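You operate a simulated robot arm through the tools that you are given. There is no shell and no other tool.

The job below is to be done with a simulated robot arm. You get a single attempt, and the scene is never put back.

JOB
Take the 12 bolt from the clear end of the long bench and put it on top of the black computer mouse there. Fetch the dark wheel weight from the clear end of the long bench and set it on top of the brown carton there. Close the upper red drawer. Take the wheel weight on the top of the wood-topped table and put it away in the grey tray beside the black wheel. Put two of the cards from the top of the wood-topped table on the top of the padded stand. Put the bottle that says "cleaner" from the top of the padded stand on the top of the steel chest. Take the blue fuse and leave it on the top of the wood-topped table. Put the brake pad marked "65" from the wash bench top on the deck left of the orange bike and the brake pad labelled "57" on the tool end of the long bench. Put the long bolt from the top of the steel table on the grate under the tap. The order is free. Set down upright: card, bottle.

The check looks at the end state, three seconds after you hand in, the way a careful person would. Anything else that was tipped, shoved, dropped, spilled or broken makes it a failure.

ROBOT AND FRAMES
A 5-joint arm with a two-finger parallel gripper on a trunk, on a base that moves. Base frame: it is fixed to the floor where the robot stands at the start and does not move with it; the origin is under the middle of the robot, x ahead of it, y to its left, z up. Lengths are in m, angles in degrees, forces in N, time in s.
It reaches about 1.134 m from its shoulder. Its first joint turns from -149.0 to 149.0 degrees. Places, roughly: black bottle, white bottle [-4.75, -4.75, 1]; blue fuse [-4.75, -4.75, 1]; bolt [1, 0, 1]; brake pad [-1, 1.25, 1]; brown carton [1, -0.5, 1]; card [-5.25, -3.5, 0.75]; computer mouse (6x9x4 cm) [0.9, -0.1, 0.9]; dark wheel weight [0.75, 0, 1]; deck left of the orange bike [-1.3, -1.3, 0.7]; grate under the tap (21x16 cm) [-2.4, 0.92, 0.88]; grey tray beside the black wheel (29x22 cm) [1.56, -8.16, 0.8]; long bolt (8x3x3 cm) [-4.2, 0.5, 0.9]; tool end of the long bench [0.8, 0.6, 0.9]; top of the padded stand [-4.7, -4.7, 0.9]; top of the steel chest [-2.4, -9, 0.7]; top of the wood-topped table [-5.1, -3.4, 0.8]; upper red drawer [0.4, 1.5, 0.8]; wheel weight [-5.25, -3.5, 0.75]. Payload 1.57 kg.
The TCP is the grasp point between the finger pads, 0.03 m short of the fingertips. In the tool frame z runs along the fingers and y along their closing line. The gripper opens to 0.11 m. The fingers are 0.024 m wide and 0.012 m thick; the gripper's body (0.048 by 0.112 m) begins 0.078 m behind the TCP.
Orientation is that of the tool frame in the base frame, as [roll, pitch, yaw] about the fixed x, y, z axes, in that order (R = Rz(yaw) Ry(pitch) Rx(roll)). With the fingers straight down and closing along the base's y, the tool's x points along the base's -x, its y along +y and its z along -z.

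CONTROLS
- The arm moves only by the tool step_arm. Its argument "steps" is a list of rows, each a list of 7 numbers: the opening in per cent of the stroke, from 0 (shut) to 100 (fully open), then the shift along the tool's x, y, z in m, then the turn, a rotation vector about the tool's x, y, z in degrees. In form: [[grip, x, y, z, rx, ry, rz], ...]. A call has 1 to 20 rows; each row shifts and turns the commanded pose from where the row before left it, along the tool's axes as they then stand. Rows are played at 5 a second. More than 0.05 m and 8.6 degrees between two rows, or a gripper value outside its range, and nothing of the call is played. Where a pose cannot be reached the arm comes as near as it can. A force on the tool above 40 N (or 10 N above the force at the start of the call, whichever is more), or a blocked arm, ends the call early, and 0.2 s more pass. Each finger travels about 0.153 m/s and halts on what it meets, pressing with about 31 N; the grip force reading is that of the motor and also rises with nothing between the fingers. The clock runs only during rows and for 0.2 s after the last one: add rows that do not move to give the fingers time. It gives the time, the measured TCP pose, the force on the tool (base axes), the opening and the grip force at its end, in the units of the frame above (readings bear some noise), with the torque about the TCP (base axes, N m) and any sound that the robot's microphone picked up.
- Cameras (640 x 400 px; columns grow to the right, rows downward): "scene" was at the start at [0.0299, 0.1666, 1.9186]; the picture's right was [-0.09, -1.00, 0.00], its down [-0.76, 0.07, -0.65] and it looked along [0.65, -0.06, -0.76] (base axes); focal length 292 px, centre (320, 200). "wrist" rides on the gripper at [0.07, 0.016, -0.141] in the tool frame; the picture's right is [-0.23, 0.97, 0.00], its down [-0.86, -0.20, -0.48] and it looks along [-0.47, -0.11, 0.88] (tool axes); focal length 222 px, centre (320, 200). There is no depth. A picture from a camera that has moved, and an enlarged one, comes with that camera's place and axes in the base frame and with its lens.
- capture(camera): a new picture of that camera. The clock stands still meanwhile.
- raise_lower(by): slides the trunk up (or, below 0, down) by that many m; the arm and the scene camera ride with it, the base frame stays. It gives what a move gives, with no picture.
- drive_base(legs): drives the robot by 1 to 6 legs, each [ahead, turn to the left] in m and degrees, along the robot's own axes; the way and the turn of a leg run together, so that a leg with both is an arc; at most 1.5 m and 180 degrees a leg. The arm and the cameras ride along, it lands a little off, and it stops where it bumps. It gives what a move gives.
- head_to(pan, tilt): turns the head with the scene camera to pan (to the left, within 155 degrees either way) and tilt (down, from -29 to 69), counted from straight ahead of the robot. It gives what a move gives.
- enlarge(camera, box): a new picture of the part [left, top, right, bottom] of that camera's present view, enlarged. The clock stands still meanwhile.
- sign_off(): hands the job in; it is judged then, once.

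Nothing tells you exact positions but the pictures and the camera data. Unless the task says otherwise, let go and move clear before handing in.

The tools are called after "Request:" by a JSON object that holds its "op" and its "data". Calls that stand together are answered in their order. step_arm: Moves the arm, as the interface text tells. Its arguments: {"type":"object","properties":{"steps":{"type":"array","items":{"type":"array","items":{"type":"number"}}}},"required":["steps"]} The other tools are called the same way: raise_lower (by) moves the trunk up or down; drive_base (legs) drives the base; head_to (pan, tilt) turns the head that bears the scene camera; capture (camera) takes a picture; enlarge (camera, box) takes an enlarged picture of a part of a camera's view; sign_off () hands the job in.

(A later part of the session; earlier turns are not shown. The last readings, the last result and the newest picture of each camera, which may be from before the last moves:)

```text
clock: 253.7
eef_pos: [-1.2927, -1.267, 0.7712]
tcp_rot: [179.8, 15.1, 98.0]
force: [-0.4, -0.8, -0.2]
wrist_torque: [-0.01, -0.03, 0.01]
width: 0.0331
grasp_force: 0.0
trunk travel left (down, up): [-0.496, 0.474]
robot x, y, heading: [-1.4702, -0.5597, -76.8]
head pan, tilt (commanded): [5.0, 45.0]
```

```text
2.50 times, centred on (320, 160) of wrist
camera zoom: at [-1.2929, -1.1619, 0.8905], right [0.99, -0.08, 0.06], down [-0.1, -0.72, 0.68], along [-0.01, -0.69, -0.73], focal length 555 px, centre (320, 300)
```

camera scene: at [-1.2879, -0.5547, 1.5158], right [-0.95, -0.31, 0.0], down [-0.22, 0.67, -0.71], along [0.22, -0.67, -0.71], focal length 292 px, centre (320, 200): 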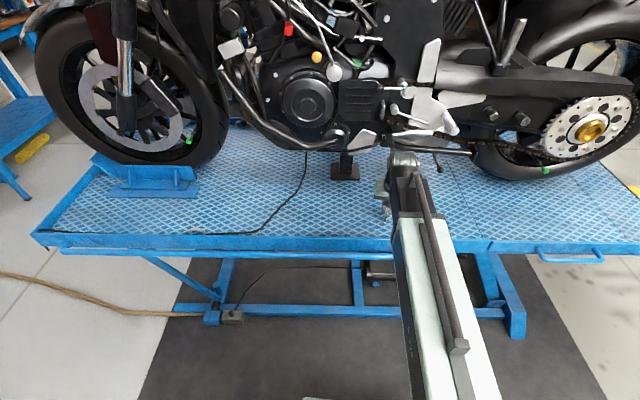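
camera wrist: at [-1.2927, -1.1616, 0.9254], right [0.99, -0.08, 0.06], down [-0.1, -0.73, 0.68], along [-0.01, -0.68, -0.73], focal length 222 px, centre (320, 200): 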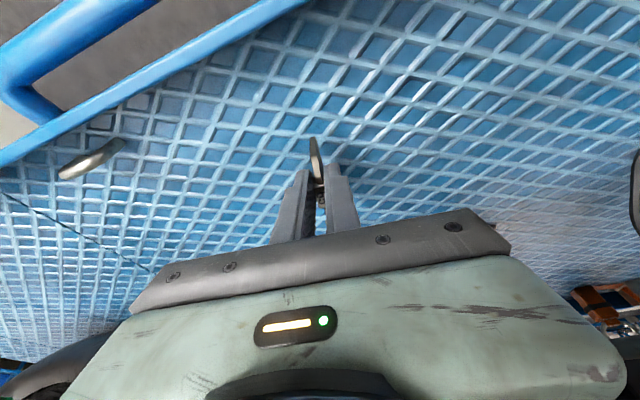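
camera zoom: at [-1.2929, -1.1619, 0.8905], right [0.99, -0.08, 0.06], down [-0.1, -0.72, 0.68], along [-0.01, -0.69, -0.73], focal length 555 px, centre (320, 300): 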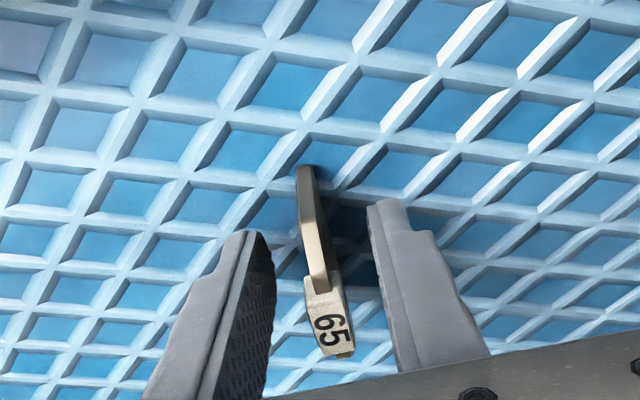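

Request:
{"op": "raise_lower", "data": {"by": 0.12}}

Request:
{"op": "enlarge", "data": {"camera": "wrist", "box": [240, 60, 400, 220]}}

Request:
{"op": "enlarge", "data": {"camera": "scene", "box": [320, 140, 480, 260]}}

```text
clock: 255.2
eef_pos: [-1.2938, -1.2668, 0.89]
tcp_rot: [179.8, 15.0, 98.0]
force: [0.7, 0.2, -0.4]
wrist_torque: [-0.01, 0.01, -0.03]
width: 0.033
grasp_force: 0.0
trunk travel left (down, up): [-0.616, 0.354]
robot x, y, heading: [-1.4686, -0.5591, -76.9]
head pan, tilt (commanded): [5.0, 45.0]
```

```text
2.50 times, centred on (320, 140) of wrist
camera zoom: at [-1.2928, -1.1619, 1.0105], right [0.99, -0.08, 0.06], down [-0.1, -0.72, 0.68], along [-0.01, -0.69, -0.73], focal length 555 px, centre (320, 350)
```

zoom: 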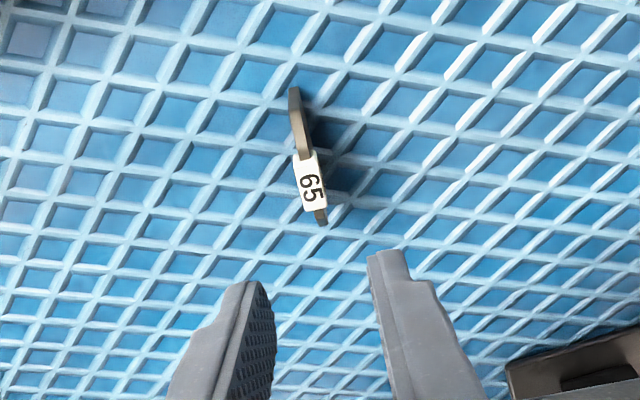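

```text
3.33 times, centred on (400, 200) of scene
camera zoom: at [-1.2878, -0.5547, 1.6011], right [-0.95, -0.31, 0.0], down [-0.22, 0.67, -0.71], along [0.22, -0.67, -0.71], focal length 974 px, centre (53, 200)
```

zoom: 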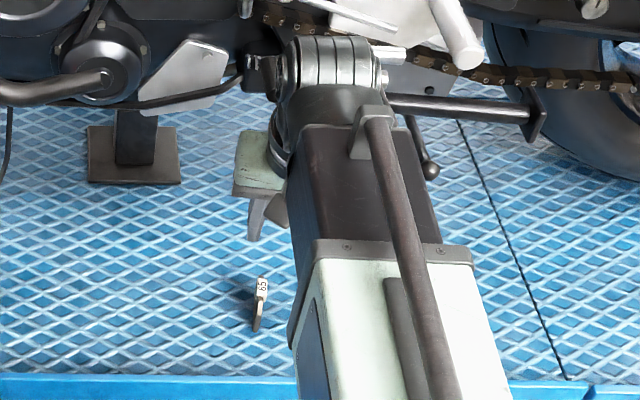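

Pad 65 stands on the deck. I'll back the arm out, raise it upright, and drive towards the steel table for the long bolt.

Request:
{"op": "step_arm", "data": {"steps": [[30, 0.0386, 0, -0.0104, 0, 0, 0], [30, 0.0386, 0, -0.0104, 0, 0, 0], [30, 0.0386, 0, -0.0104, 0, 0, 0], [30, 0, 0, 0, 0, 0, 0]]}}

Request:
{"op": "raise_lower", "data": {"by": 0.35}}

Request:
{"op": "step_arm", "data": {"steps": [[30, 0, 0, 0, 0, 7.5, 0], [30, 0, 0, 0, 0, 7.5, 0], [30, 0, 0, 0, 0, 0, 0]]}}

Request:
{"op": "drive_base", "data": {"legs": [[0, -110.7]]}}

Request:
{"op": "head_to", "data": {"pan": -15, "tilt": 20}}

Request:
{"op": "capture", "data": {"camera": "scene"}}

```text
clock: 256.2
eef_pos: [-1.3032, -1.1712, 0.8905]
tcp_rot: [179.7, 14.8, 98.0]
force: [0.0, -0.6, -0.6]
wrist_torque: [0.03, -0.01, -0.03]
width: 0.0332
grasp_force: 0.0
out of reach, approached as far as the arm can: row 3
trunk travel left (down, up): [-0.616, 0.354]
robot x, y, heading: [-1.4663, -0.5602, -77.0]
head pan, tilt (commanded): [5.0, 45.0]
```

```text
clock: 259.6
eef_pos: [-1.3028, -1.1718, 1.2412]
tcp_rot: [179.8, 14.8, 98.0]
force: [0.0, -0.5, 0.3]
wrist_torque: [-0.02, -0.01, -0.03]
width: 0.0328
grasp_force: 0.1
trunk travel left (down, up): [-0.966, 0.004]
robot x, y, heading: [-1.4683, -0.5575, -77.3]
head pan, tilt (commanded): [5.0, 45.0]
```

```text
clock: 260.4
eef_pos: [-1.3039, -1.171, 1.2329]
tcp_rot: [179.7, -0.1, 98.0]
force: [-0.9, 0.4, 0.0]
wrist_torque: [0.0, -0.03, -0.01]
width: 0.033
grasp_force: 0.0
out of reach, approached as far as the arm can: row 1
trunk travel left (down, up): [-0.966, 0.004]
robot x, y, heading: [-1.4684, -0.5579, -77.0]
head pan, tilt (commanded): [5.0, 45.0]
```

```text
clock: 265.4
eef_pos: [-2.097, -0.5164, 1.234]
tcp_rot: [179.9, -0.2, -10.7]
force: [-0.2, -1.0, 0.3]
wrist_torque: [0.02, -0.04, 0.03]
width: 0.0331
grasp_force: 0.1
trunk travel left (down, up): [-0.966, 0.004]
robot x, y, heading: [-1.4703, -0.5813, 174.5]
head pan, tilt (commanded): [5.0, 45.0]
```

```text
clock: 266.3
eef_pos: [-2.0974, -0.5158, 1.2338]
tcp_rot: [179.7, -0.3, -10.8]
force: [-0.3, 0.1, 0.0]
wrist_torque: [-0.01, 0.0, -0.01]
width: 0.0331
grasp_force: 0.0
trunk travel left (down, up): [-0.966, 0.004]
robot x, y, heading: [-1.4669, -0.5831, 174.3]
head pan, tilt (commanded): [-15.0, 20.0]
```

```text
taken
camera scene: at [-1.5268, -0.7261, 1.9898], right [0.35, 0.94, 0.0], down [0.32, -0.12, -0.94], along [-0.88, 0.33, -0.34], focal length 292 px, centre (320, 200)
```

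scene: 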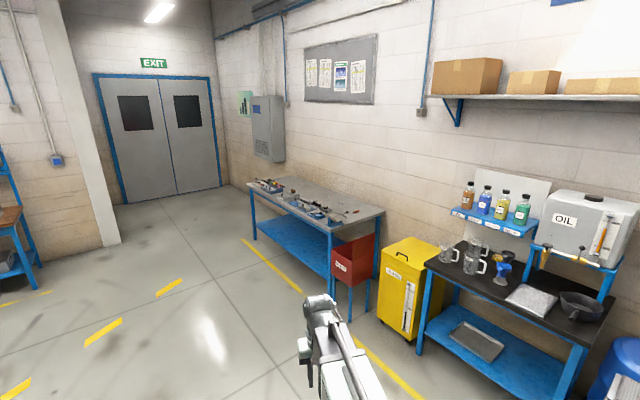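

I see the OIL bench with the light grey grate under its tap, and the steel table further on with various parts. I'll zoom into the steel table.

Request:
{"op": "enlarge", "data": {"camera": "scene", "box": [240, 170, 400, 250]}}

Request:
{"op": "enlarge", "data": {"camera": "scene", "box": [420, 220, 640, 360]}}

```text
4.00 times, centred on (320, 210) of scene
camera zoom: at [-1.5268, -0.7261, 1.9898], right [0.35, 0.94, 0.0], down [0.32, -0.12, -0.94], along [-0.88, 0.33, -0.34], focal length 1169 px, centre (320, 160)
```

zoom: 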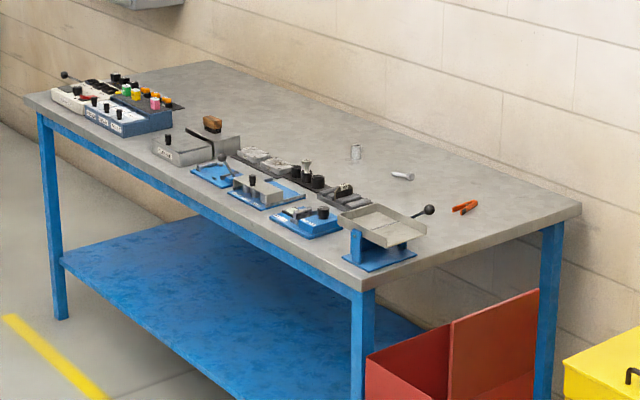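

```text
2.86 times, centred on (530, 290) of scene
camera zoom: at [-1.5268, -0.7261, 1.9898], right [0.35, 0.94, 0.0], down [0.32, -0.12, -0.94], along [-0.88, 0.33, -0.34], focal length 835 px, centre (-280, -57)
```

zoom: 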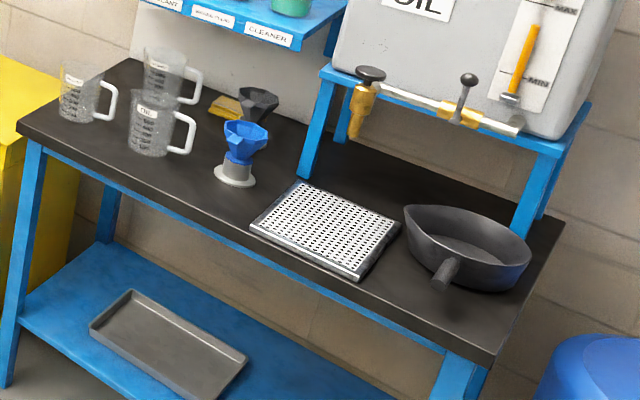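

The long bolt lies near (-4.14, 0.49), well back on the steel table. I'll drive over there, stopping a little short of the table, then turn to face it.

Request:
{"op": "drive_base", "data": {"legs": [[0, 2.6], [1.2, 0], [1.2, 0]]}}

Request:
{"op": "drive_base", "data": {"legs": [[0, -70]]}}

Request:
{"op": "head_to", "data": {"pan": 0, "tilt": 45}}

Request:
{"op": "capture", "data": {"camera": "scene"}}

```text
clock: 278.5
eef_pos: [-4.4974, -0.4115, 1.2334]
tcp_rot: [179.8, -0.3, -7.9]
force: [-0.4, 0.3, 0.3]
wrist_torque: [0.0, -0.03, -0.01]
width: 0.0328
grasp_force: 0.1
trunk travel left (down, up): [-0.966, 0.004]
robot x, y, heading: [-3.8638, -0.447, 177.4]
head pan, tilt (commanded): [-15.0, 20.0]
```

```text
clock: 281.9
eef_pos: [-4.0505, 0.1568, 1.2334]
tcp_rot: [179.7, -0.2, -77.8]
force: [-7.0, -2.4, -0.1]
wrist_torque: [0.25, -0.7, -0.01]
width: 0.0327
grasp_force: 0.0
trunk travel left (down, up): [-0.966, 0.004]
robot x, y, heading: [-3.8791, -0.4545, 107.7]
head pan, tilt (commanded): [-15.0, 20.0]
```

```text
clock: 282.8
eef_pos: [-4.0508, 0.1578, 1.2318]
tcp_rot: [179.7, -0.3, -77.7]
force: [0.5, -1.0, 0.0]
wrist_torque: [0.04, 0.03, -0.03]
width: 0.033
grasp_force: 0.1
trunk travel left (down, up): [-0.966, 0.004]
robot x, y, heading: [-3.8804, -0.4529, 107.9]
head pan, tilt (commanded): [0.0, 45.0]
```

```text
taken
camera scene: at [-4.0554, -0.4716, 1.9513], right [0.95, 0.3, 0.0], down [0.21, -0.67, -0.71], along [-0.22, 0.67, -0.71], focal length 292 px, centre (320, 200)
```

scene: 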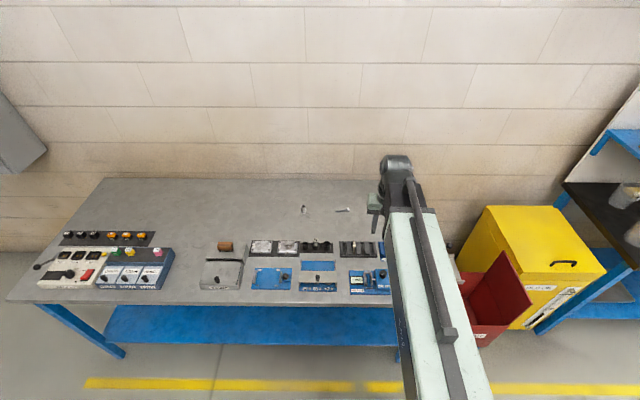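

Request:
{"op": "enlarge", "data": {"camera": "scene", "box": [290, 180, 410, 300]}}

Request:
{"op": "enlarge", "data": {"camera": "scene", "box": [320, 190, 370, 230]}}

```text
3.33 times, centred on (350, 240) of scene
camera zoom: at [-4.0554, -0.4716, 1.9513], right [0.95, 0.3, 0.0], down [0.21, -0.67, -0.71], along [-0.22, 0.67, -0.71], focal length 974 px, centre (220, 67)
```

zoom: 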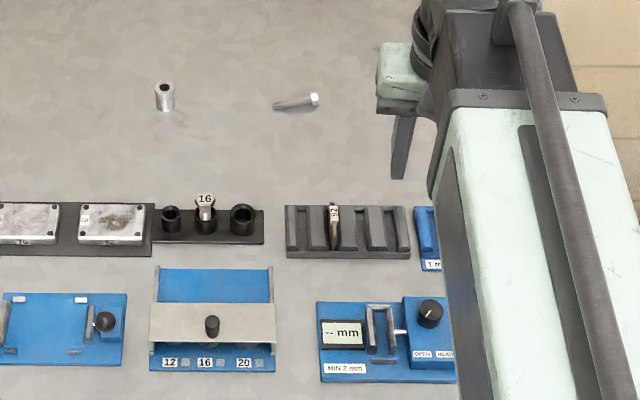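

```text
10.00 times, centred on (345, 210) of scene
camera zoom: at [-4.0554, -0.4716, 1.9513], right [0.95, 0.3, 0.0], down [0.21, -0.67, -0.71], along [-0.22, 0.67, -0.71], focal length 2924 px, centre (70, 100)
```

zoom: 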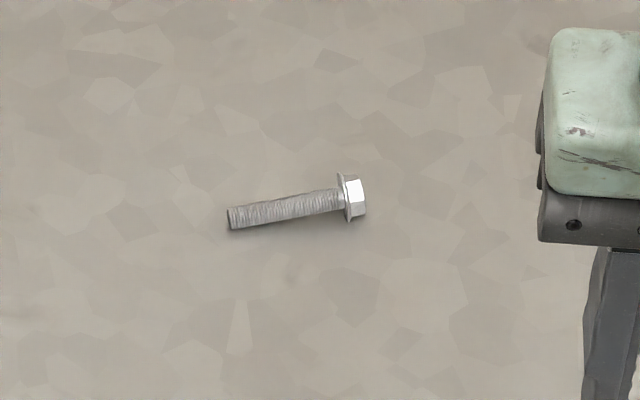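

The long bolt lies at about (-4.25, 0.48), turned about 30°. I'll drive 0.14 m closer and then rotate the gripper across its shank.

Request:
{"op": "drive_base", "data": {"legs": [[0.14, 0]]}}

Request:
{"op": "step_arm", "data": {"steps": [[60, 0, 0, 0, 0, 0, 8.1], [60, 0, 0, 0, 0, 0, 8.1], [60, 0, 0, 0, 0, 0, 8.1], [60, 0, 0, 0, 0, 0, 8.1], [60, 0, 0, 0, 0, 0, 8.1], [60, 0, 0, 0, 0, 0, 8.1], [60, 0, 0, 0, 0, 0, 8.1], [60, 0, 0, 0, 0, 0, 8.1], [60, 0, 0, 0, 0, 0, 8.1], [60, 0, 0, 0, 0, 0, 0]]}}

```text
clock: 284.1
eef_pos: [-4.0944, 0.2925, 1.2321]
tcp_rot: [179.6, -0.2, -77.7]
force: [-0.2, -0.5, -0.6]
wrist_torque: [-0.02, -0.02, 0.0]
width: 0.033
grasp_force: 0.0
trunk travel left (down, up): [-0.966, 0.004]
robot x, y, heading: [-3.9222, -0.3197, 107.9]
head pan, tilt (commanded): [0.0, 45.0]
```

```text
clock: 286.3
eef_pos: [-4.0945, 0.2916, 1.2324]
tcp_rot: [-179.9, -0.3, -150.7]
force: [0.4, -0.1, -0.5]
wrist_torque: [-0.01, 0.02, -0.03]
width: 0.0661
grasp_force: 0.1
trunk travel left (down, up): [-0.966, 0.004]
robot x, y, heading: [-3.9231, -0.3216, 107.7]
head pan, tilt (commanded): [0.0, 45.0]
```

Request:
{"op": "step_arm", "data": {"steps": [[60, 0.0069, 0.0407, 0, 0, 0, 0], [60, 0.0069, 0.0407, 0, 0, 0, 0], [60, 0.0069, 0.0407, 0, 0, 0, 0], [60, 0.0069, 0.0407, 0, 0, 0, 0], [60, 0.0069, 0.0407, 0, 0, 0, 0], [60, 0.0069, 0.0407, 0, 0, 0, 0], [60, 0, 0, 0, 0, 0, 0]]}}

Request:
{"op": "raise_lower", "data": {"by": -0.12}}

Request:
{"op": "capture", "data": {"camera": "wrist"}}

Request:
{"op": "enlarge", "data": {"camera": "wrist", "box": [260, 80, 400, 200]}}

Request:
{"op": "capture", "data": {"camera": "scene"}}

```text
clock: 287.9
eef_pos: [-4.2507, 0.4841, 1.233]
tcp_rot: [-179.9, -0.3, -150.6]
force: [-0.3, -0.4, 1.1]
wrist_torque: [0.02, -0.01, 0.01]
width: 0.066
grasp_force: 0.1
trunk travel left (down, up): [-0.966, 0.004]
robot x, y, heading: [-3.9229, -0.3206, 107.8]
head pan, tilt (commanded): [0.0, 45.0]
```

```text
clock: 289.4
eef_pos: [-4.2514, 0.4856, 1.113]
tcp_rot: [-179.9, -0.4, -150.7]
force: [0.0, -1.0, 0.4]
wrist_torque: [0.01, -0.02, 0.01]
width: 0.066
grasp_force: 0.0
trunk travel left (down, up): [-0.846, 0.124]
robot x, y, heading: [-3.9244, -0.3195, 107.7]
head pan, tilt (commanded): [0.0, 45.0]
```

```text
taken
camera wrist: at [-4.3193, 0.4656, 1.2556], right [-0.28, 0.96, 0.0], down [0.84, 0.25, 0.47], along [0.46, 0.13, -0.88], focal length 222 px, centre (320, 200)
```

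wrist: 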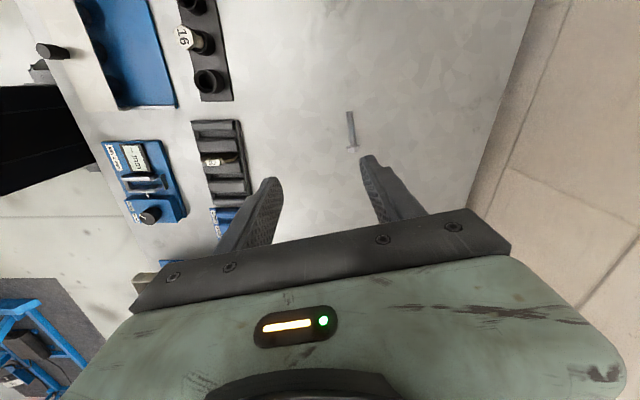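

```text
3.33 times, centred on (330, 140) of wrist
camera zoom: at [-4.3193, 0.4656, 1.2556], right [-0.28, 0.96, 0.0], down [0.84, 0.25, 0.47], along [0.46, 0.13, -0.88], focal length 740 px, centre (287, 400)
```

zoom: 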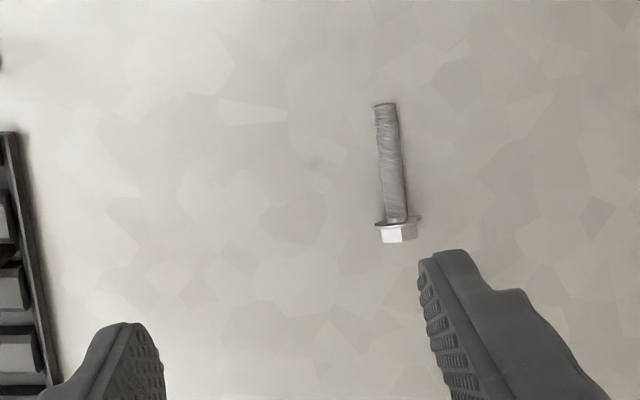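

```text
taken
camera scene: at [-4.099, -0.3376, 1.8312], right [0.95, 0.31, 0.0], down [0.22, -0.67, -0.71], along [-0.22, 0.67, -0.71], focal length 292 px, centre (320, 200)
```

scene: 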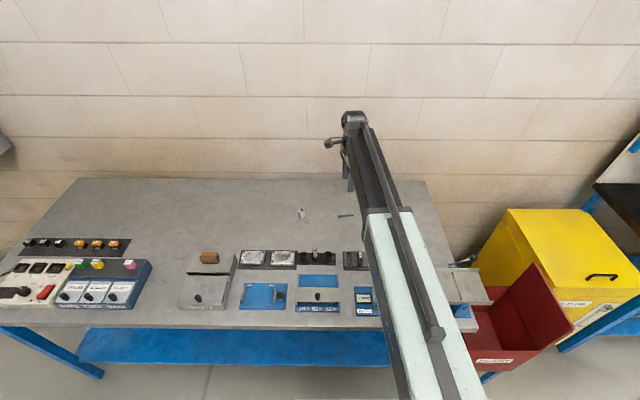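

Combining both cameras, the bolt's shank centre is at about (-4.26, 0.54) with the table near z 0.85 — slightly beyond comfortable reach. I'll creep 4 cm forward and then align over it.

Request:
{"op": "drive_base", "data": {"legs": [[0.04, 0]]}}

```text
clock: 290.3
eef_pos: [-4.2639, 0.5248, 1.1129]
tcp_rot: [-179.9, -0.3, -150.5]
force: [0.9, -0.6, -0.4]
wrist_torque: [-0.01, 0.02, 0.01]
width: 0.0662
grasp_force: 0.0
trunk travel left (down, up): [-0.846, 0.124]
robot x, y, heading: [-3.9399, -0.2811, 107.7]
head pan, tilt (commanded): [0.0, 45.0]
```

Request:
{"op": "step_arm", "data": {"steps": [[50, -0.0128, 0.0108, 0, 0, 0, 3.2], [50, 0, 0, 0, 0, 0, 0]]}}

Request:
{"op": "raise_lower", "data": {"by": -0.12}}

Request:
{"op": "enlarge", "data": {"camera": "wrist", "box": [240, 80, 400, 220]}}

Request:
{"op": "capture", "data": {"camera": "scene"}}

```text
clock: 290.9
eef_pos: [-4.258, 0.5393, 1.1133]
tcp_rot: [-180.0, -0.3, -153.8]
force: [0.1, 0.5, -0.2]
wrist_torque: [-0.04, 0.02, 0.01]
width: 0.0551
grasp_force: 0.0
trunk travel left (down, up): [-0.846, 0.124]
robot x, y, heading: [-3.9379, -0.2817, 107.9]
head pan, tilt (commanded): [0.0, 45.0]
```

```text
clock: 292.4
eef_pos: [-4.258, 0.5396, 0.9946]
tcp_rot: [-179.9, -0.3, -153.8]
force: [-0.9, 0.5, 0.6]
wrist_torque: [0.02, 0.02, -0.01]
width: 0.0551
grasp_force: 0.1
trunk travel left (down, up): [-0.726, 0.244]
robot x, y, heading: [-3.9345, -0.281, 107.7]
head pan, tilt (commanded): [0.0, 45.0]
```

```text
2.86 times, centred on (320, 150) of wrist
camera zoom: at [-4.3274, 0.5237, 1.1356], right [-0.23, 0.97, 0.0], down [0.86, 0.2, 0.47], along [0.46, 0.1, -0.88], focal length 635 px, centre (320, 343)
```

zoom: 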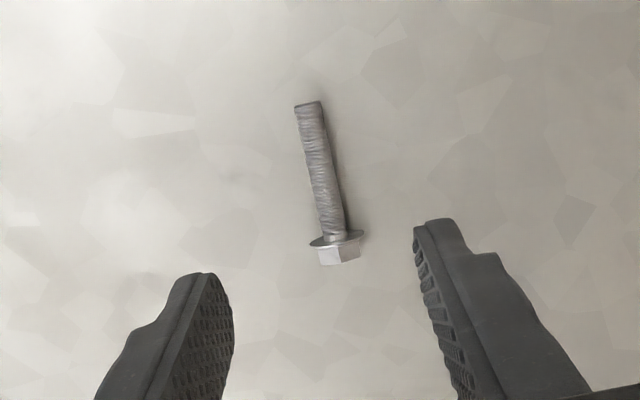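

```text
taken
camera scene: at [-4.1115, -0.2985, 1.7112], right [0.95, 0.31, 0.0], down [0.22, -0.67, -0.71], along [-0.22, 0.67, -0.71], focal length 292 px, centre (320, 200)
```

scene: 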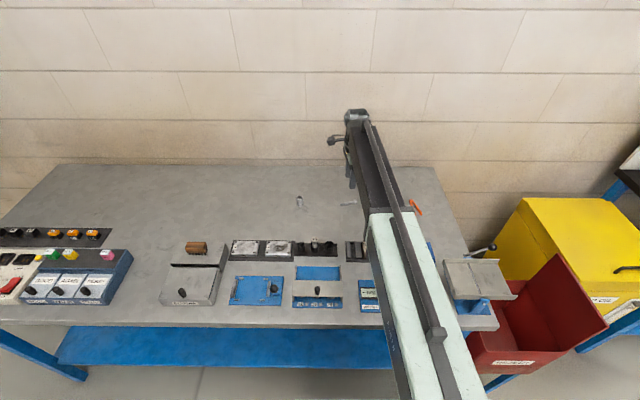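

The bolt lies centred between the fingers. I'll lower carefully towards the table, watching for contact.

Request:
{"op": "raise_lower", "data": {"by": -0.1}}

Request:
{"op": "enlarge", "data": {"camera": "wrist", "box": [240, 80, 400, 220]}}

Request:
{"op": "raise_lower", "data": {"by": -0.004}}

Request:
{"op": "raise_lower", "data": {"by": -0.004}}

```text
clock: 293.7
eef_pos: [-4.2571, 0.5398, 0.8942]
tcp_rot: [-179.9, -0.3, -153.8]
force: [0.0, 0.4, 0.7]
wrist_torque: [-0.02, -0.02, -0.01]
width: 0.0551
grasp_force: 0.0
trunk travel left (down, up): [-0.626, 0.344]
robot x, y, heading: [-3.9397, -0.2756, 108.1]
head pan, tilt (commanded): [0.0, 45.0]
```

```text
2.86 times, centred on (320, 150) of wrist
camera zoom: at [-4.3274, 0.5237, 1.0356], right [-0.23, 0.97, 0.0], down [0.86, 0.2, 0.47], along [0.46, 0.1, -0.88], focal length 635 px, centre (320, 343)
```

zoom: 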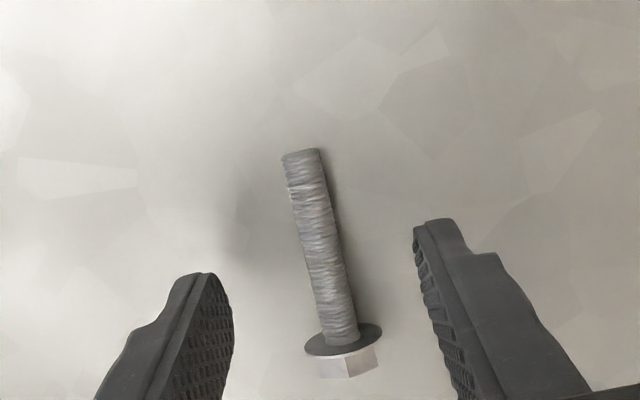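

```text
clock: 294.3
eef_pos: [-4.2578, 0.5386, 0.8908]
tcp_rot: [-180.0, -0.3, -153.9]
force: [0.0, -0.3, 0.1]
wrist_torque: [0.04, 0.02, 0.03]
width: 0.0548
grasp_force: 0.0
trunk travel left (down, up): [-0.622, 0.348]
robot x, y, heading: [-3.9379, -0.2803, 107.6]
head pan, tilt (commanded): [0.0, 45.0]
```

```text
clock: 294.8
eef_pos: [-4.2583, 0.5391, 0.8852]
tcp_rot: [-179.9, -0.3, -153.7]
force: [0.2, 0.6, 0.9]
wrist_torque: [0.01, 0.0, -0.02]
width: 0.0549
grasp_force: 0.1
trunk travel left (down, up): [-0.618, 0.352]
robot x, y, heading: [-3.9361, -0.2799, 107.7]
head pan, tilt (commanded): [0.0, 45.0]
```

Request:
{"op": "raise_lower", "data": {"by": -0.004}}

Request:
{"op": "raise_lower", "data": {"by": -0.003}}

Request:
{"op": "raise_lower", "data": {"by": -0.002}}

```text
clock: 295.3
eef_pos: [-4.2572, 0.5394, 0.8807]
tcp_rot: [-179.9, -0.3, -153.8]
force: [1.2, -0.8, 0.3]
wrist_torque: [-0.01, 0.02, -0.01]
width: 0.055
grasp_force: 0.0
trunk travel left (down, up): [-0.614, 0.356]
robot x, y, heading: [-3.9333, -0.2806, 107.8]
head pan, tilt (commanded): [0.0, 45.0]
```

```text
clock: 295.9
eef_pos: [-4.2578, 0.5391, 0.8776]
tcp_rot: [-179.9, -0.3, -153.8]
force: [0.1, -0.4, 0.4]
wrist_torque: [-0.03, 0.01, 0.0]
width: 0.055
grasp_force: 0.1
trunk travel left (down, up): [-0.611, 0.359]
robot x, y, heading: [-3.9374, -0.278, 107.5]
head pan, tilt (commanded): [0.0, 45.0]
```

```text
clock: 296.4
eef_pos: [-4.2575, 0.5388, 0.8762]
tcp_rot: [180.0, -0.3, -153.8]
force: [-0.1, -0.5, 0.2]
wrist_torque: [0.01, 0.0, 0.01]
width: 0.055
grasp_force: 0.0
trunk travel left (down, up): [-0.609, 0.361]
robot x, y, heading: [-3.9394, -0.2833, 107.6]
head pan, tilt (commanded): [0.0, 45.0]
```

Request:
{"op": "raise_lower", "data": {"by": -0.002}}

Request:
{"op": "raise_lower", "data": {"by": -0.002}}

Request:
{"op": "enlarge", "data": {"camera": "wrist", "box": [240, 80, 400, 220]}}

```text
clock: 296.9
eef_pos: [-4.257, 0.5399, 0.8739]
tcp_rot: [-179.9, -0.4, -153.8]
force: [0.4, -0.2, -0.2]
wrist_torque: [0.01, 0.0, 0.01]
width: 0.055
grasp_force: 0.0
trunk travel left (down, up): [-0.607, 0.363]
robot x, y, heading: [-3.9356, -0.2808, 107.8]
head pan, tilt (commanded): [0.0, 45.0]
```

```text
clock: 297.4
eef_pos: [-4.2568, 0.5401, 0.8724]
tcp_rot: [-180.0, -0.2, -153.7]
force: [0.2, 0.6, -0.1]
wrist_torque: [-0.02, 0.0, 0.01]
width: 0.0552
grasp_force: 0.0
trunk travel left (down, up): [-0.605, 0.365]
robot x, y, heading: [-3.935, -0.2801, 107.8]
head pan, tilt (commanded): [0.0, 45.0]
```

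```text
2.86 times, centred on (320, 150) of wrist
camera zoom: at [-4.3274, 0.5237, 1.0145], right [-0.23, 0.97, 0.0], down [0.86, 0.2, 0.47], along [0.46, 0.1, -0.88], focal length 635 px, centre (320, 343)
```

zoom: 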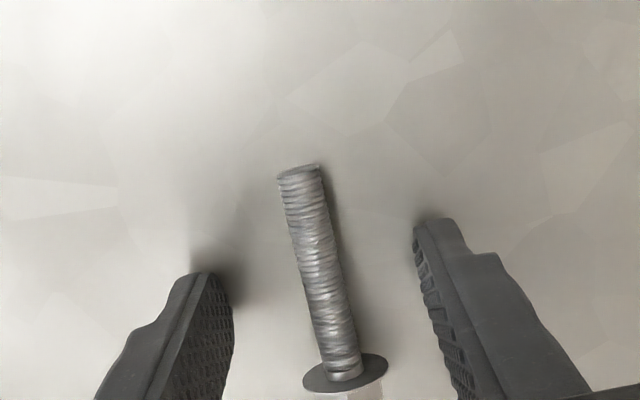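

Request:
{"op": "step_arm", "data": {"steps": [[35, 0, 0, 0, 0, 0, 0], [22, 0, 0, 0, 0, 0, 0], [12, 0, 0, 0, 0, 0, 0], [5, 0, 0, 0, 0, 0, 0], [0, 0, 0, 0, 0, 0, 0], [0, 0, 0, 0, 0, 0, 0], [0, 0, 0, 0, 0, 0, 0]]}}

Request:
{"op": "raise_lower", "data": {"by": 0.015}}

Request:
{"op": "enlarge", "data": {"camera": "wrist", "box": [240, 80, 400, 220]}}

```text
clock: 299.0
eef_pos: [-4.2587, 0.5395, 0.8719]
tcp_rot: [-179.9, -0.3, -153.8]
force: [-0.1, 0.2, 1.5]
wrist_torque: [0.02, -0.03, -0.07]
width: 0.0002
grasp_force: 21.6
trunk travel left (down, up): [-0.605, 0.365]
robot x, y, heading: [-3.9355, -0.2824, 107.6]
head pan, tilt (commanded): [0.0, 45.0]
```

```text
clock: 299.6
eef_pos: [-4.2566, 0.5391, 0.8873]
tcp_rot: [-180.0, -0.3, -153.8]
force: [0.7, 0.1, -0.4]
wrist_torque: [0.04, -0.03, 0.01]
width: 0.009
grasp_force: 27.5
trunk travel left (down, up): [-0.62, 0.35]
robot x, y, heading: [-3.9395, -0.2823, 107.8]
head pan, tilt (commanded): [0.0, 45.0]
```

```text
2.86 times, centred on (320, 150) of wrist
camera zoom: at [-4.3275, 0.5239, 1.0294], right [-0.23, 0.97, 0.0], down [0.86, 0.2, 0.47], along [0.46, 0.1, -0.88], focal length 635 px, centre (320, 343)
```

zoom: 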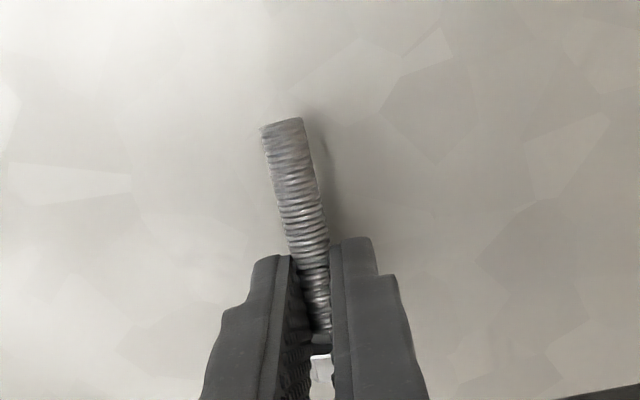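

The gripper first read fully shut and then 9 mm with the bolt apparently between the fingers. I'll look closely before going on.

Request:
{"op": "enlarge", "data": {"camera": "scene", "box": [310, 140, 390, 230]}}

Request:
{"op": "capture", "data": {"camera": "wrist"}}

```text
4.44 times, centred on (350, 185) of scene
camera zoom: at [-4.1117, -0.2983, 1.6052], right [0.95, 0.31, 0.0], down [0.22, -0.67, -0.71], along [-0.22, 0.67, -0.71], focal length 1299 px, centre (187, 267)
```

zoom: 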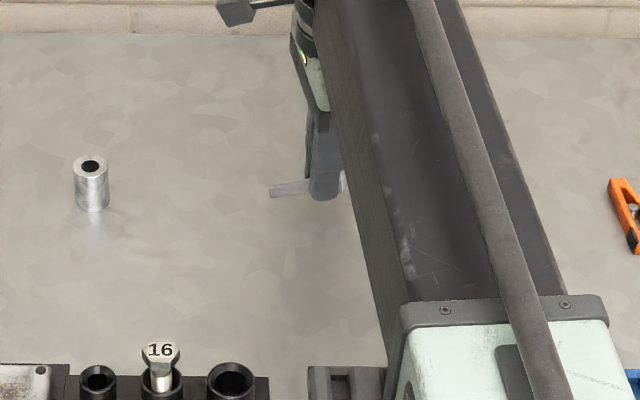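

```text
taken
camera wrist: at [-4.3275, 0.5239, 1.0294], right [-0.23, 0.97, 0.0], down [0.86, 0.2, 0.47], along [0.46, 0.1, -0.88], focal length 222 px, centre (320, 200)
```

wrist: 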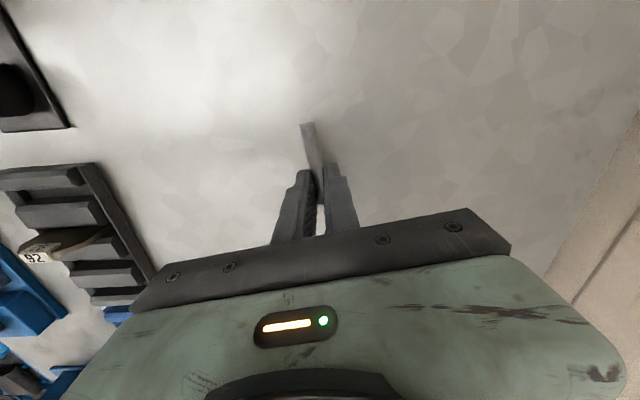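

Request:
{"op": "raise_lower", "data": {"by": 0.04}}

Request:
{"op": "enlarge", "data": {"camera": "wrist", "box": [240, 80, 400, 240]}}

Request:
{"op": "enlarge", "data": {"camera": "scene", "box": [310, 140, 390, 230]}}

```text
clock: 300.5
eef_pos: [-4.2582, 0.5392, 0.9279]
tcp_rot: [-179.9, -0.4, -153.8]
force: [-1.5, 0.2, -1.0]
wrist_torque: [0.01, 0.01, 0.01]
width: 0.0098
grasp_force: 28.2
trunk travel left (down, up): [-0.66, 0.31]
robot x, y, heading: [-3.9363, -0.2779, 107.3]
head pan, tilt (commanded): [0.0, 45.0]
```

```text
2.50 times, centred on (320, 160) of wrist
camera zoom: at [-4.3275, 0.5239, 1.0694], right [-0.23, 0.97, 0.0], down [0.86, 0.2, 0.47], along [0.46, 0.1, -0.88], focal length 555 px, centre (320, 300)
```

zoom: 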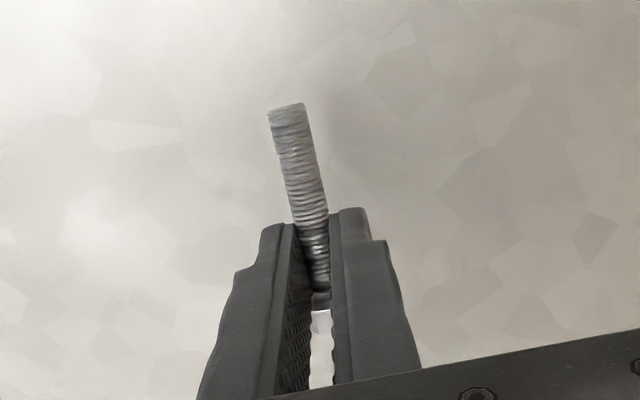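

```text
4.44 times, centred on (350, 185) of scene
camera zoom: at [-4.1117, -0.2982, 1.6452], right [0.95, 0.31, 0.0], down [0.22, -0.67, -0.71], along [-0.22, 0.67, -0.71], focal length 1299 px, centre (187, 267)
```

zoom: 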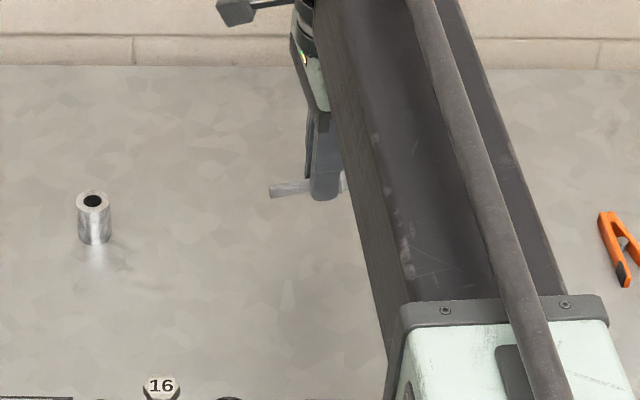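

The bolt is firmly held and moves with the gripper. I'll raise it, retract the arm, and drive to the OIL bench.

Request:
{"op": "raise_lower", "data": {"by": 0.3}}

Request:
{"op": "step_arm", "data": {"steps": [[0, -0.0086, -0.0389, 0, 0, 0, 0], [0, -0.0086, -0.0389, 0, 0, 0, 0], [0, -0.0086, -0.0389, 0, 0, 0, 0], [0, -0.0086, -0.0389, 0, 0, 0, 0], [0, -0.0086, -0.0389, 0, 0, 0, 0], [0, -0.0086, -0.0389, 0, 0, 0, 0], [0, -0.0086, -0.0389, 0, 0, 0, 0], [0, 0, 0, 0, 0, 0, 0]]}}

Request:
{"op": "drive_base", "data": {"legs": [[-0.25, 0], [0, -88.5], [0.9, 0], [0.85, 0]]}}

```text
clock: 303.5
eef_pos: [-4.2573, 0.5391, 1.2272]
tcp_rot: [-179.9, -0.3, -153.8]
force: [0.0, -0.2, -1.4]
wrist_torque: [0.0, 0.0, 0.01]
width: 0.0095
grasp_force: 28.1
trunk travel left (down, up): [-0.96, 0.01]
robot x, y, heading: [-3.9344, -0.2765, 108.0]
head pan, tilt (commanded): [0.0, 45.0]
```

```text
clock: 305.3
eef_pos: [-4.0818, 0.3209, 1.2271]
tcp_rot: [-179.8, -0.4, -153.8]
force: [0.6, -0.7, -0.6]
wrist_torque: [-0.02, -0.02, 0.0]
width: 0.0097
grasp_force: 28.2
trunk travel left (down, up): [-0.96, 0.01]
robot x, y, heading: [-3.9381, -0.2809, 107.8]
head pan, tilt (commanded): [0.0, 45.0]
```

```text
clock: 319.4
eef_pos: [-1.5978, 0.2297, 1.2271]
tcp_rot: [-179.9, -0.3, 117.9]
force: [0.3, -0.2, -0.2]
wrist_torque: [-0.02, 0.03, 0.0]
width: 0.0097
grasp_force: 27.7
trunk travel left (down, up): [-0.96, 0.01]
robot x, y, heading: [-2.1946, 0.0635, 19.1]
head pan, tilt (commanded): [0.0, 45.0]
```

Request:
{"op": "drive_base", "data": {"legs": [[0, 87.5]]}}

Request:
{"op": "head_to", "data": {"pan": -5, "tilt": 45}}

Request:
{"op": "capture", "data": {"camera": "scene"}}

Request:
{"op": "enlarge", "data": {"camera": "scene", "box": [200, 100, 440, 260]}}

Request:
{"op": "capture", "data": {"camera": "wrist"}}

```text
clock: 323.5
eef_pos: [-2.3324, 0.6704, 1.227]
tcp_rot: [-179.9, -0.4, -154.6]
force: [-0.8, 0.3, -1.2]
wrist_torque: [-0.01, 0.08, 0.0]
width: 0.0096
grasp_force: 27.6
trunk travel left (down, up): [-0.96, 0.01]
robot x, y, heading: [-2.1822, 0.0668, 106.3]
head pan, tilt (commanded): [0.0, 45.0]
```

```text
clock: 324.2
eef_pos: [-2.3324, 0.6687, 1.2266]
tcp_rot: [-179.9, -0.3, -154.7]
force: [0.1, -0.3, -1.2]
wrist_torque: [-0.03, 0.01, -0.02]
width: 0.0094
grasp_force: 27.5
trunk travel left (down, up): [-0.96, 0.01]
robot x, y, heading: [-2.1818, 0.0733, 105.9]
head pan, tilt (commanded): [-5.0, 45.0]
```

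```text
taken
camera scene: at [-2.3481, 0.0597, 1.9452], right [0.98, 0.19, 0.0], down [0.14, -0.69, -0.71], along [-0.14, 0.69, -0.71], focal length 292 px, centre (320, 200)
```

scene: 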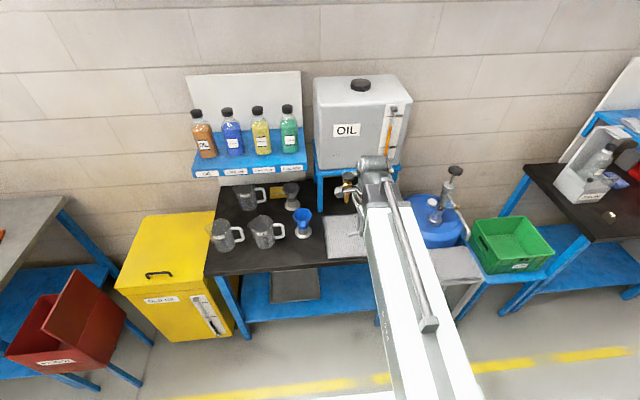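

```text
2.50 times, centred on (320, 180) of scene
camera zoom: at [-2.3481, 0.0597, 1.9452], right [0.98, 0.19, 0.0], down [0.14, -0.69, -0.71], along [-0.14, 0.69, -0.71], focal length 731 px, centre (320, 250)
```

zoom: 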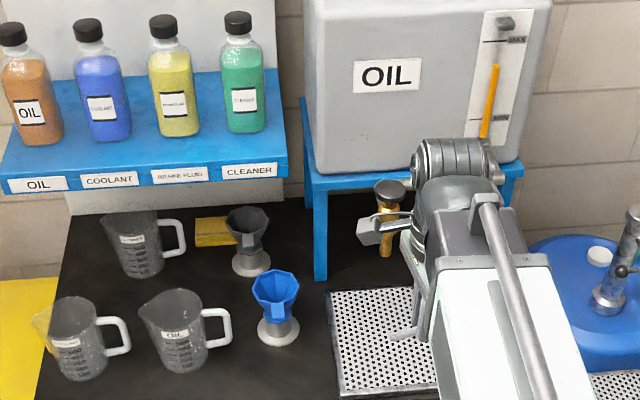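

```text
taken
camera wrist: at [-2.402, 0.656, 1.3694], right [-0.21, 0.98, 0.0], down [0.86, 0.19, 0.47], along [0.46, 0.1, -0.88], focal length 222 px, centre (320, 200)
```

wrist: 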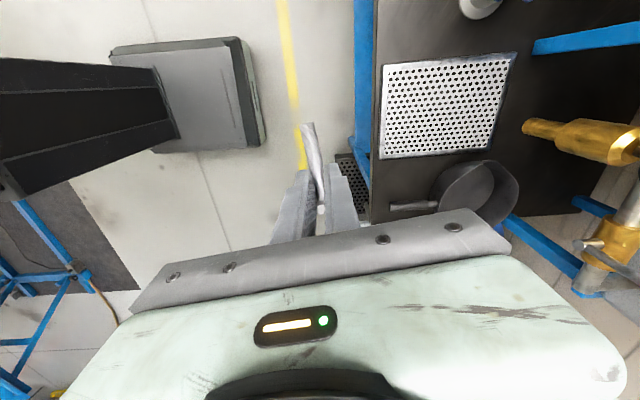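

I'm at the OIL bench; the grate's centre is at about (-2.404, 0.918, 0.865) with the tap spout above its rear half. I'll bring the bolt over the front half of the grate.

Request:
{"op": "step_arm", "data": {"steps": [[0, -0.0074, 0.0439, 0, 0, 0, 0], [0, -0.0074, 0.0439, 0, 0, 0, 0], [0, -0.0074, 0.0439, 0, 0, 0, 0], [0, -0.0074, 0.0439, 0, 0, 0, 0], [0, -0.0074, 0.0439, 0, 0, 0, 0], [0, 0, 0, 0, 0, 0, 0]]}}

Request:
{"op": "raise_lower", "data": {"by": -0.2}}

Request:
{"op": "capture", "data": {"camera": "wrist"}}

Request:
{"op": "enlarge", "data": {"camera": "scene", "box": [260, 120, 440, 280]}}

```text
clock: 325.6
eef_pos: [-2.3944, 0.8799, 1.2277]
tcp_rot: [-179.8, -0.2, -154.7]
force: [-0.4, 0.5, -1.3]
wrist_torque: [0.01, -0.01, 0.01]
width: 0.0095
grasp_force: 27.3
trunk travel left (down, up): [-0.96, 0.01]
robot x, y, heading: [-2.1808, 0.0731, 106.2]
head pan, tilt (commanded): [-5.0, 45.0]
```

```text
clock: 326.8
eef_pos: [-2.3933, 0.8786, 1.1271]
tcp_rot: [179.1, -0.2, -154.6]
force: [3.5, -16.2, 28.1]
wrist_torque: [2.58, 0.71, 0.03]
width: 0.0099
grasp_force: 28.3
trunk travel left (down, up): [-0.857, 0.113]
robot x, y, heading: [-2.1822, 0.0678, 106.2]
head pan, tilt (commanded): [-5.0, 45.0]
heard: click
stopped: the force on the tool passed its limit at 349 N (the readings are from after the stop); the commanded pose is now the measured one
```

```text
taken
camera wrist: at [-2.4627, 0.8622, 1.2699], right [-0.21, 0.98, 0.02], down [0.86, 0.18, 0.47], along [0.46, 0.11, -0.88], focal length 222 px, centre (320, 200)
```

wrist: 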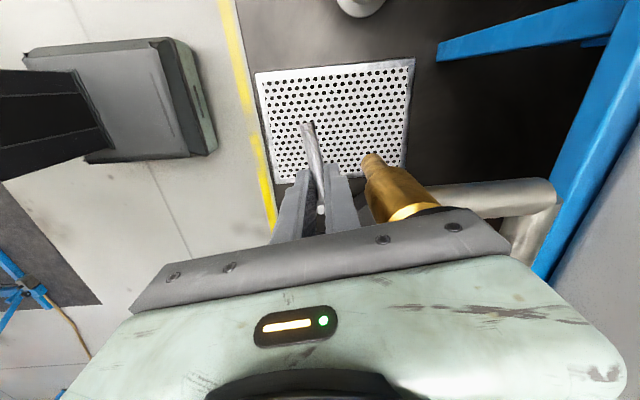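

```text
2.50 times, centred on (350, 200) of scene
camera zoom: at [-2.3465, 0.0517, 1.8417], right [0.98, 0.19, 0.0], down [0.14, -0.69, -0.71], along [-0.14, 0.7, -0.7], focal length 731 px, centre (245, 200)
```

zoom: 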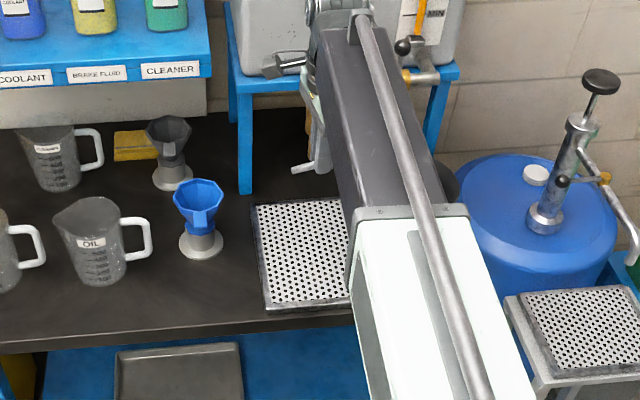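

The gripper body struck the tap's black knob (a click was heard). I'll raise straight away and inspect the tap.

Request:
{"op": "raise_lower", "data": {"by": 0.1}}

Request:
{"op": "capture", "data": {"camera": "wrist"}}

Request:
{"op": "enlarge", "data": {"camera": "scene", "box": [260, 120, 440, 280]}}

```text
clock: 328.1
eef_pos: [-2.3951, 0.8873, 1.2229]
tcp_rot: [179.2, -0.2, -154.7]
force: [-0.7, 0.3, -0.7]
wrist_torque: [-0.01, 0.0, 0.01]
width: 0.0097
grasp_force: 27.9
trunk travel left (down, up): [-0.957, 0.013]
robot x, y, heading: [-2.1794, 0.0724, 106.1]
head pan, tilt (commanded): [-5.0, 45.0]
```

```text
taken
camera wrist: at [-2.4649, 0.8692, 1.3659], right [-0.21, 0.98, 0.01], down [0.86, 0.18, 0.47], along [0.46, 0.11, -0.88], focal length 222 px, centre (320, 200)
```

wrist: 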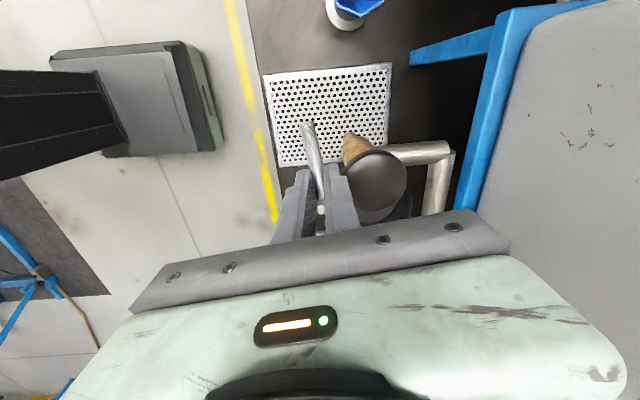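

```text
2.50 times, centred on (350, 200) of scene
camera zoom: at [-2.349, 0.06, 1.9416], right [0.98, 0.19, 0.0], down [0.14, -0.69, -0.71], along [-0.14, 0.69, -0.71], focal length 731 px, centre (245, 200)
```

zoom: 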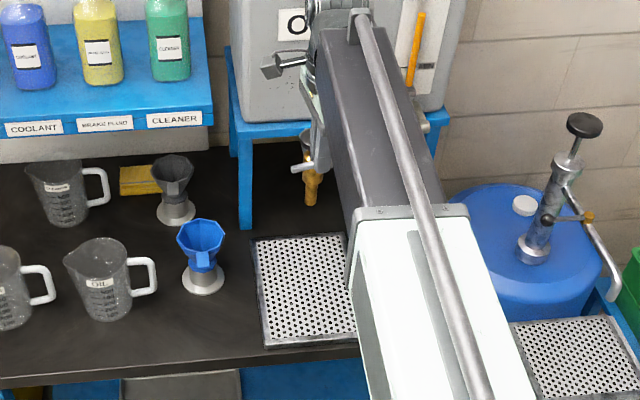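

Request:
{"op": "enlarge", "data": {"camera": "wrist", "box": [240, 40, 440, 220]}}

Request:
{"op": "enlarge", "data": {"camera": "scene", "box": [310, 150, 360, 220]}}

```text
2.22 times, centred on (340, 130) of wrist
camera zoom: at [-2.4649, 0.8692, 1.3659], right [-0.21, 0.98, 0.01], down [0.86, 0.18, 0.47], along [0.46, 0.11, -0.88], focal length 494 px, centre (276, 356)
```

zoom: 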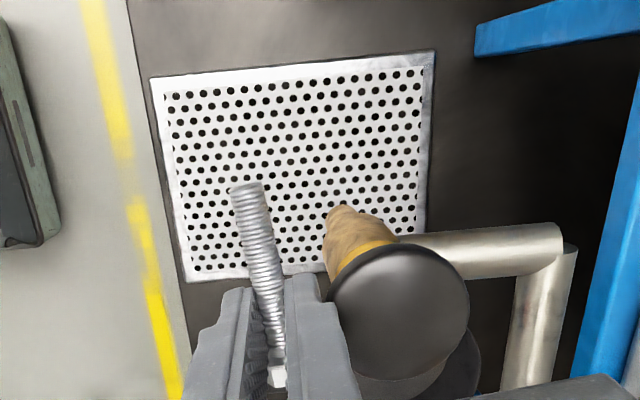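

```text
5.71 times, centred on (335, 185) of scene
camera zoom: at [-2.349, 0.06, 1.9416], right [0.98, 0.19, 0.0], down [0.14, -0.69, -0.71], along [-0.14, 0.69, -0.71], focal length 1671 px, centre (234, 286)
```

zoom: 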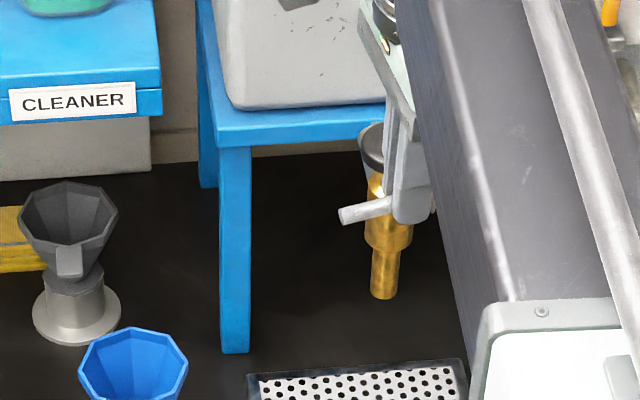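

The tap's spout hangs right over the grate's centre (about (-2.408, 0.92), tip z 1.08, knob top z 1.22). I'll retract the arm and compare the tap with how it looked before.

Request:
{"op": "step_arm", "data": {"steps": [[0, 0.0074, -0.0439, 0, 0, 0, 0], [0, 0.0074, -0.0439, 0, 0, 0, 0], [0, 0.0074, -0.0439, 0, 0, 0, 0], [0, 0.0074, -0.0439, 0, 0, 0, 0], [0, 0.0074, -0.0439, 0, 0, 0, 0], [0, 0, 0, 0, 0, 0, 0]]}}

Request:
{"op": "enlarge", "data": {"camera": "scene", "box": [200, 100, 440, 260]}}

Request:
{"op": "capture", "data": {"camera": "wrist"}}

Request:
{"op": "enlarge", "data": {"camera": "wrist", "box": [360, 40, 640, 220]}}

```text
clock: 329.5
eef_pos: [-2.3355, 0.6724, 1.223]
tcp_rot: [179.2, -0.1, -154.7]
force: [1.0, -0.3, -0.7]
wrist_torque: [-0.01, -0.01, -0.01]
width: 0.0096
grasp_force: 27.9
out of reach, approached as far as the arm can: row 2
trunk travel left (down, up): [-0.957, 0.013]
robot x, y, heading: [-2.1824, 0.0708, 106.4]
head pan, tilt (commanded): [-5.0, 45.0]
```

```text
2.50 times, centred on (320, 180) of scene
camera zoom: at [-2.3487, 0.0599, 1.9415], right [0.98, 0.19, 0.0], down [0.14, -0.69, -0.71], along [-0.14, 0.69, -0.71], focal length 731 px, centre (320, 250)
```

zoom: 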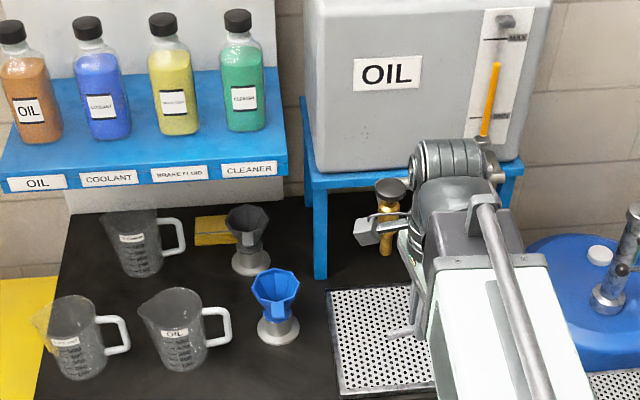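

```text
taken
camera wrist: at [-2.4052, 0.6555, 1.3659], right [-0.21, 0.98, 0.01], down [0.86, 0.18, 0.47], along [0.46, 0.11, -0.88], focal length 222 px, centre (320, 200)
```

wrist: 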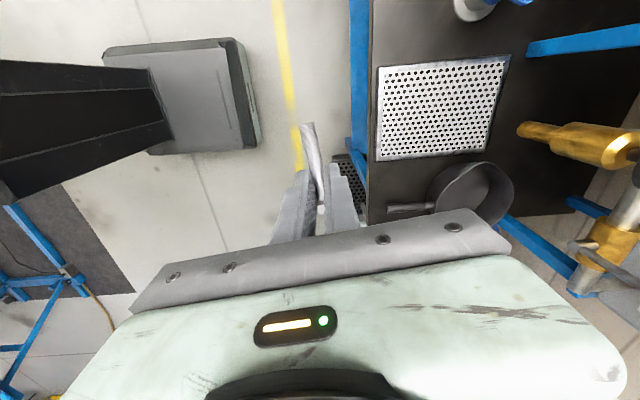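

```text
2.22 times, centred on (500, 130) of wrist
camera zoom: at [-2.4052, 0.6555, 1.3659], right [-0.21, 0.98, 0.01], down [0.86, 0.18, 0.47], along [0.46, 0.11, -0.88], focal length 494 px, centre (-80, 356)
```

zoom: 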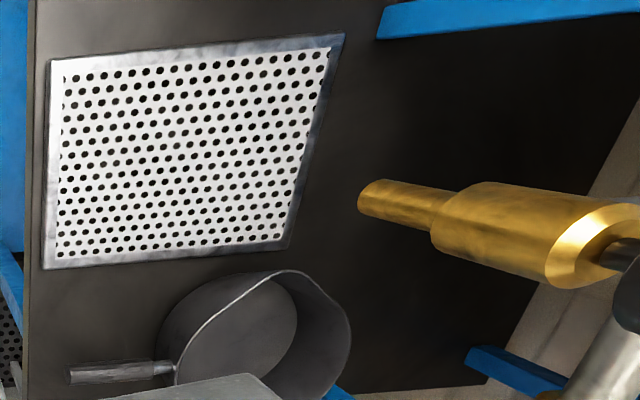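

The tap and oil level look unchanged and nothing is dripping. For the placement I'll turn the bolt parallel to the grate's front edge, lean the wrist 15° back towards me, lower in front of the tap, and then slide in over the grate's front part.

Request:
{"op": "step_arm", "data": {"steps": [[0, 0, 0, 0, 0, 0, 8.5], [0, 0, 0, 0, -7.1, 0, 0], [0, 0, 0, 0, -7.1, 0, 0], [0, 0, 0, 0, 0, 0, 0]]}}

```text
clock: 330.5
eef_pos: [-2.3392, 0.6864, 1.2315]
tcp_rot: [165.1, -0.3, -163.2]
force: [0.2, -0.2, -1.7]
wrist_torque: [0.01, 0.02, 0.0]
width: 0.0098
grasp_force: 27.7
out of reach, approached as far as the arm can: row 3
trunk travel left (down, up): [-0.957, 0.013]
robot x, y, heading: [-2.1814, 0.0711, 106.0]
head pan, tilt (commanded): [-5.0, 45.0]
```

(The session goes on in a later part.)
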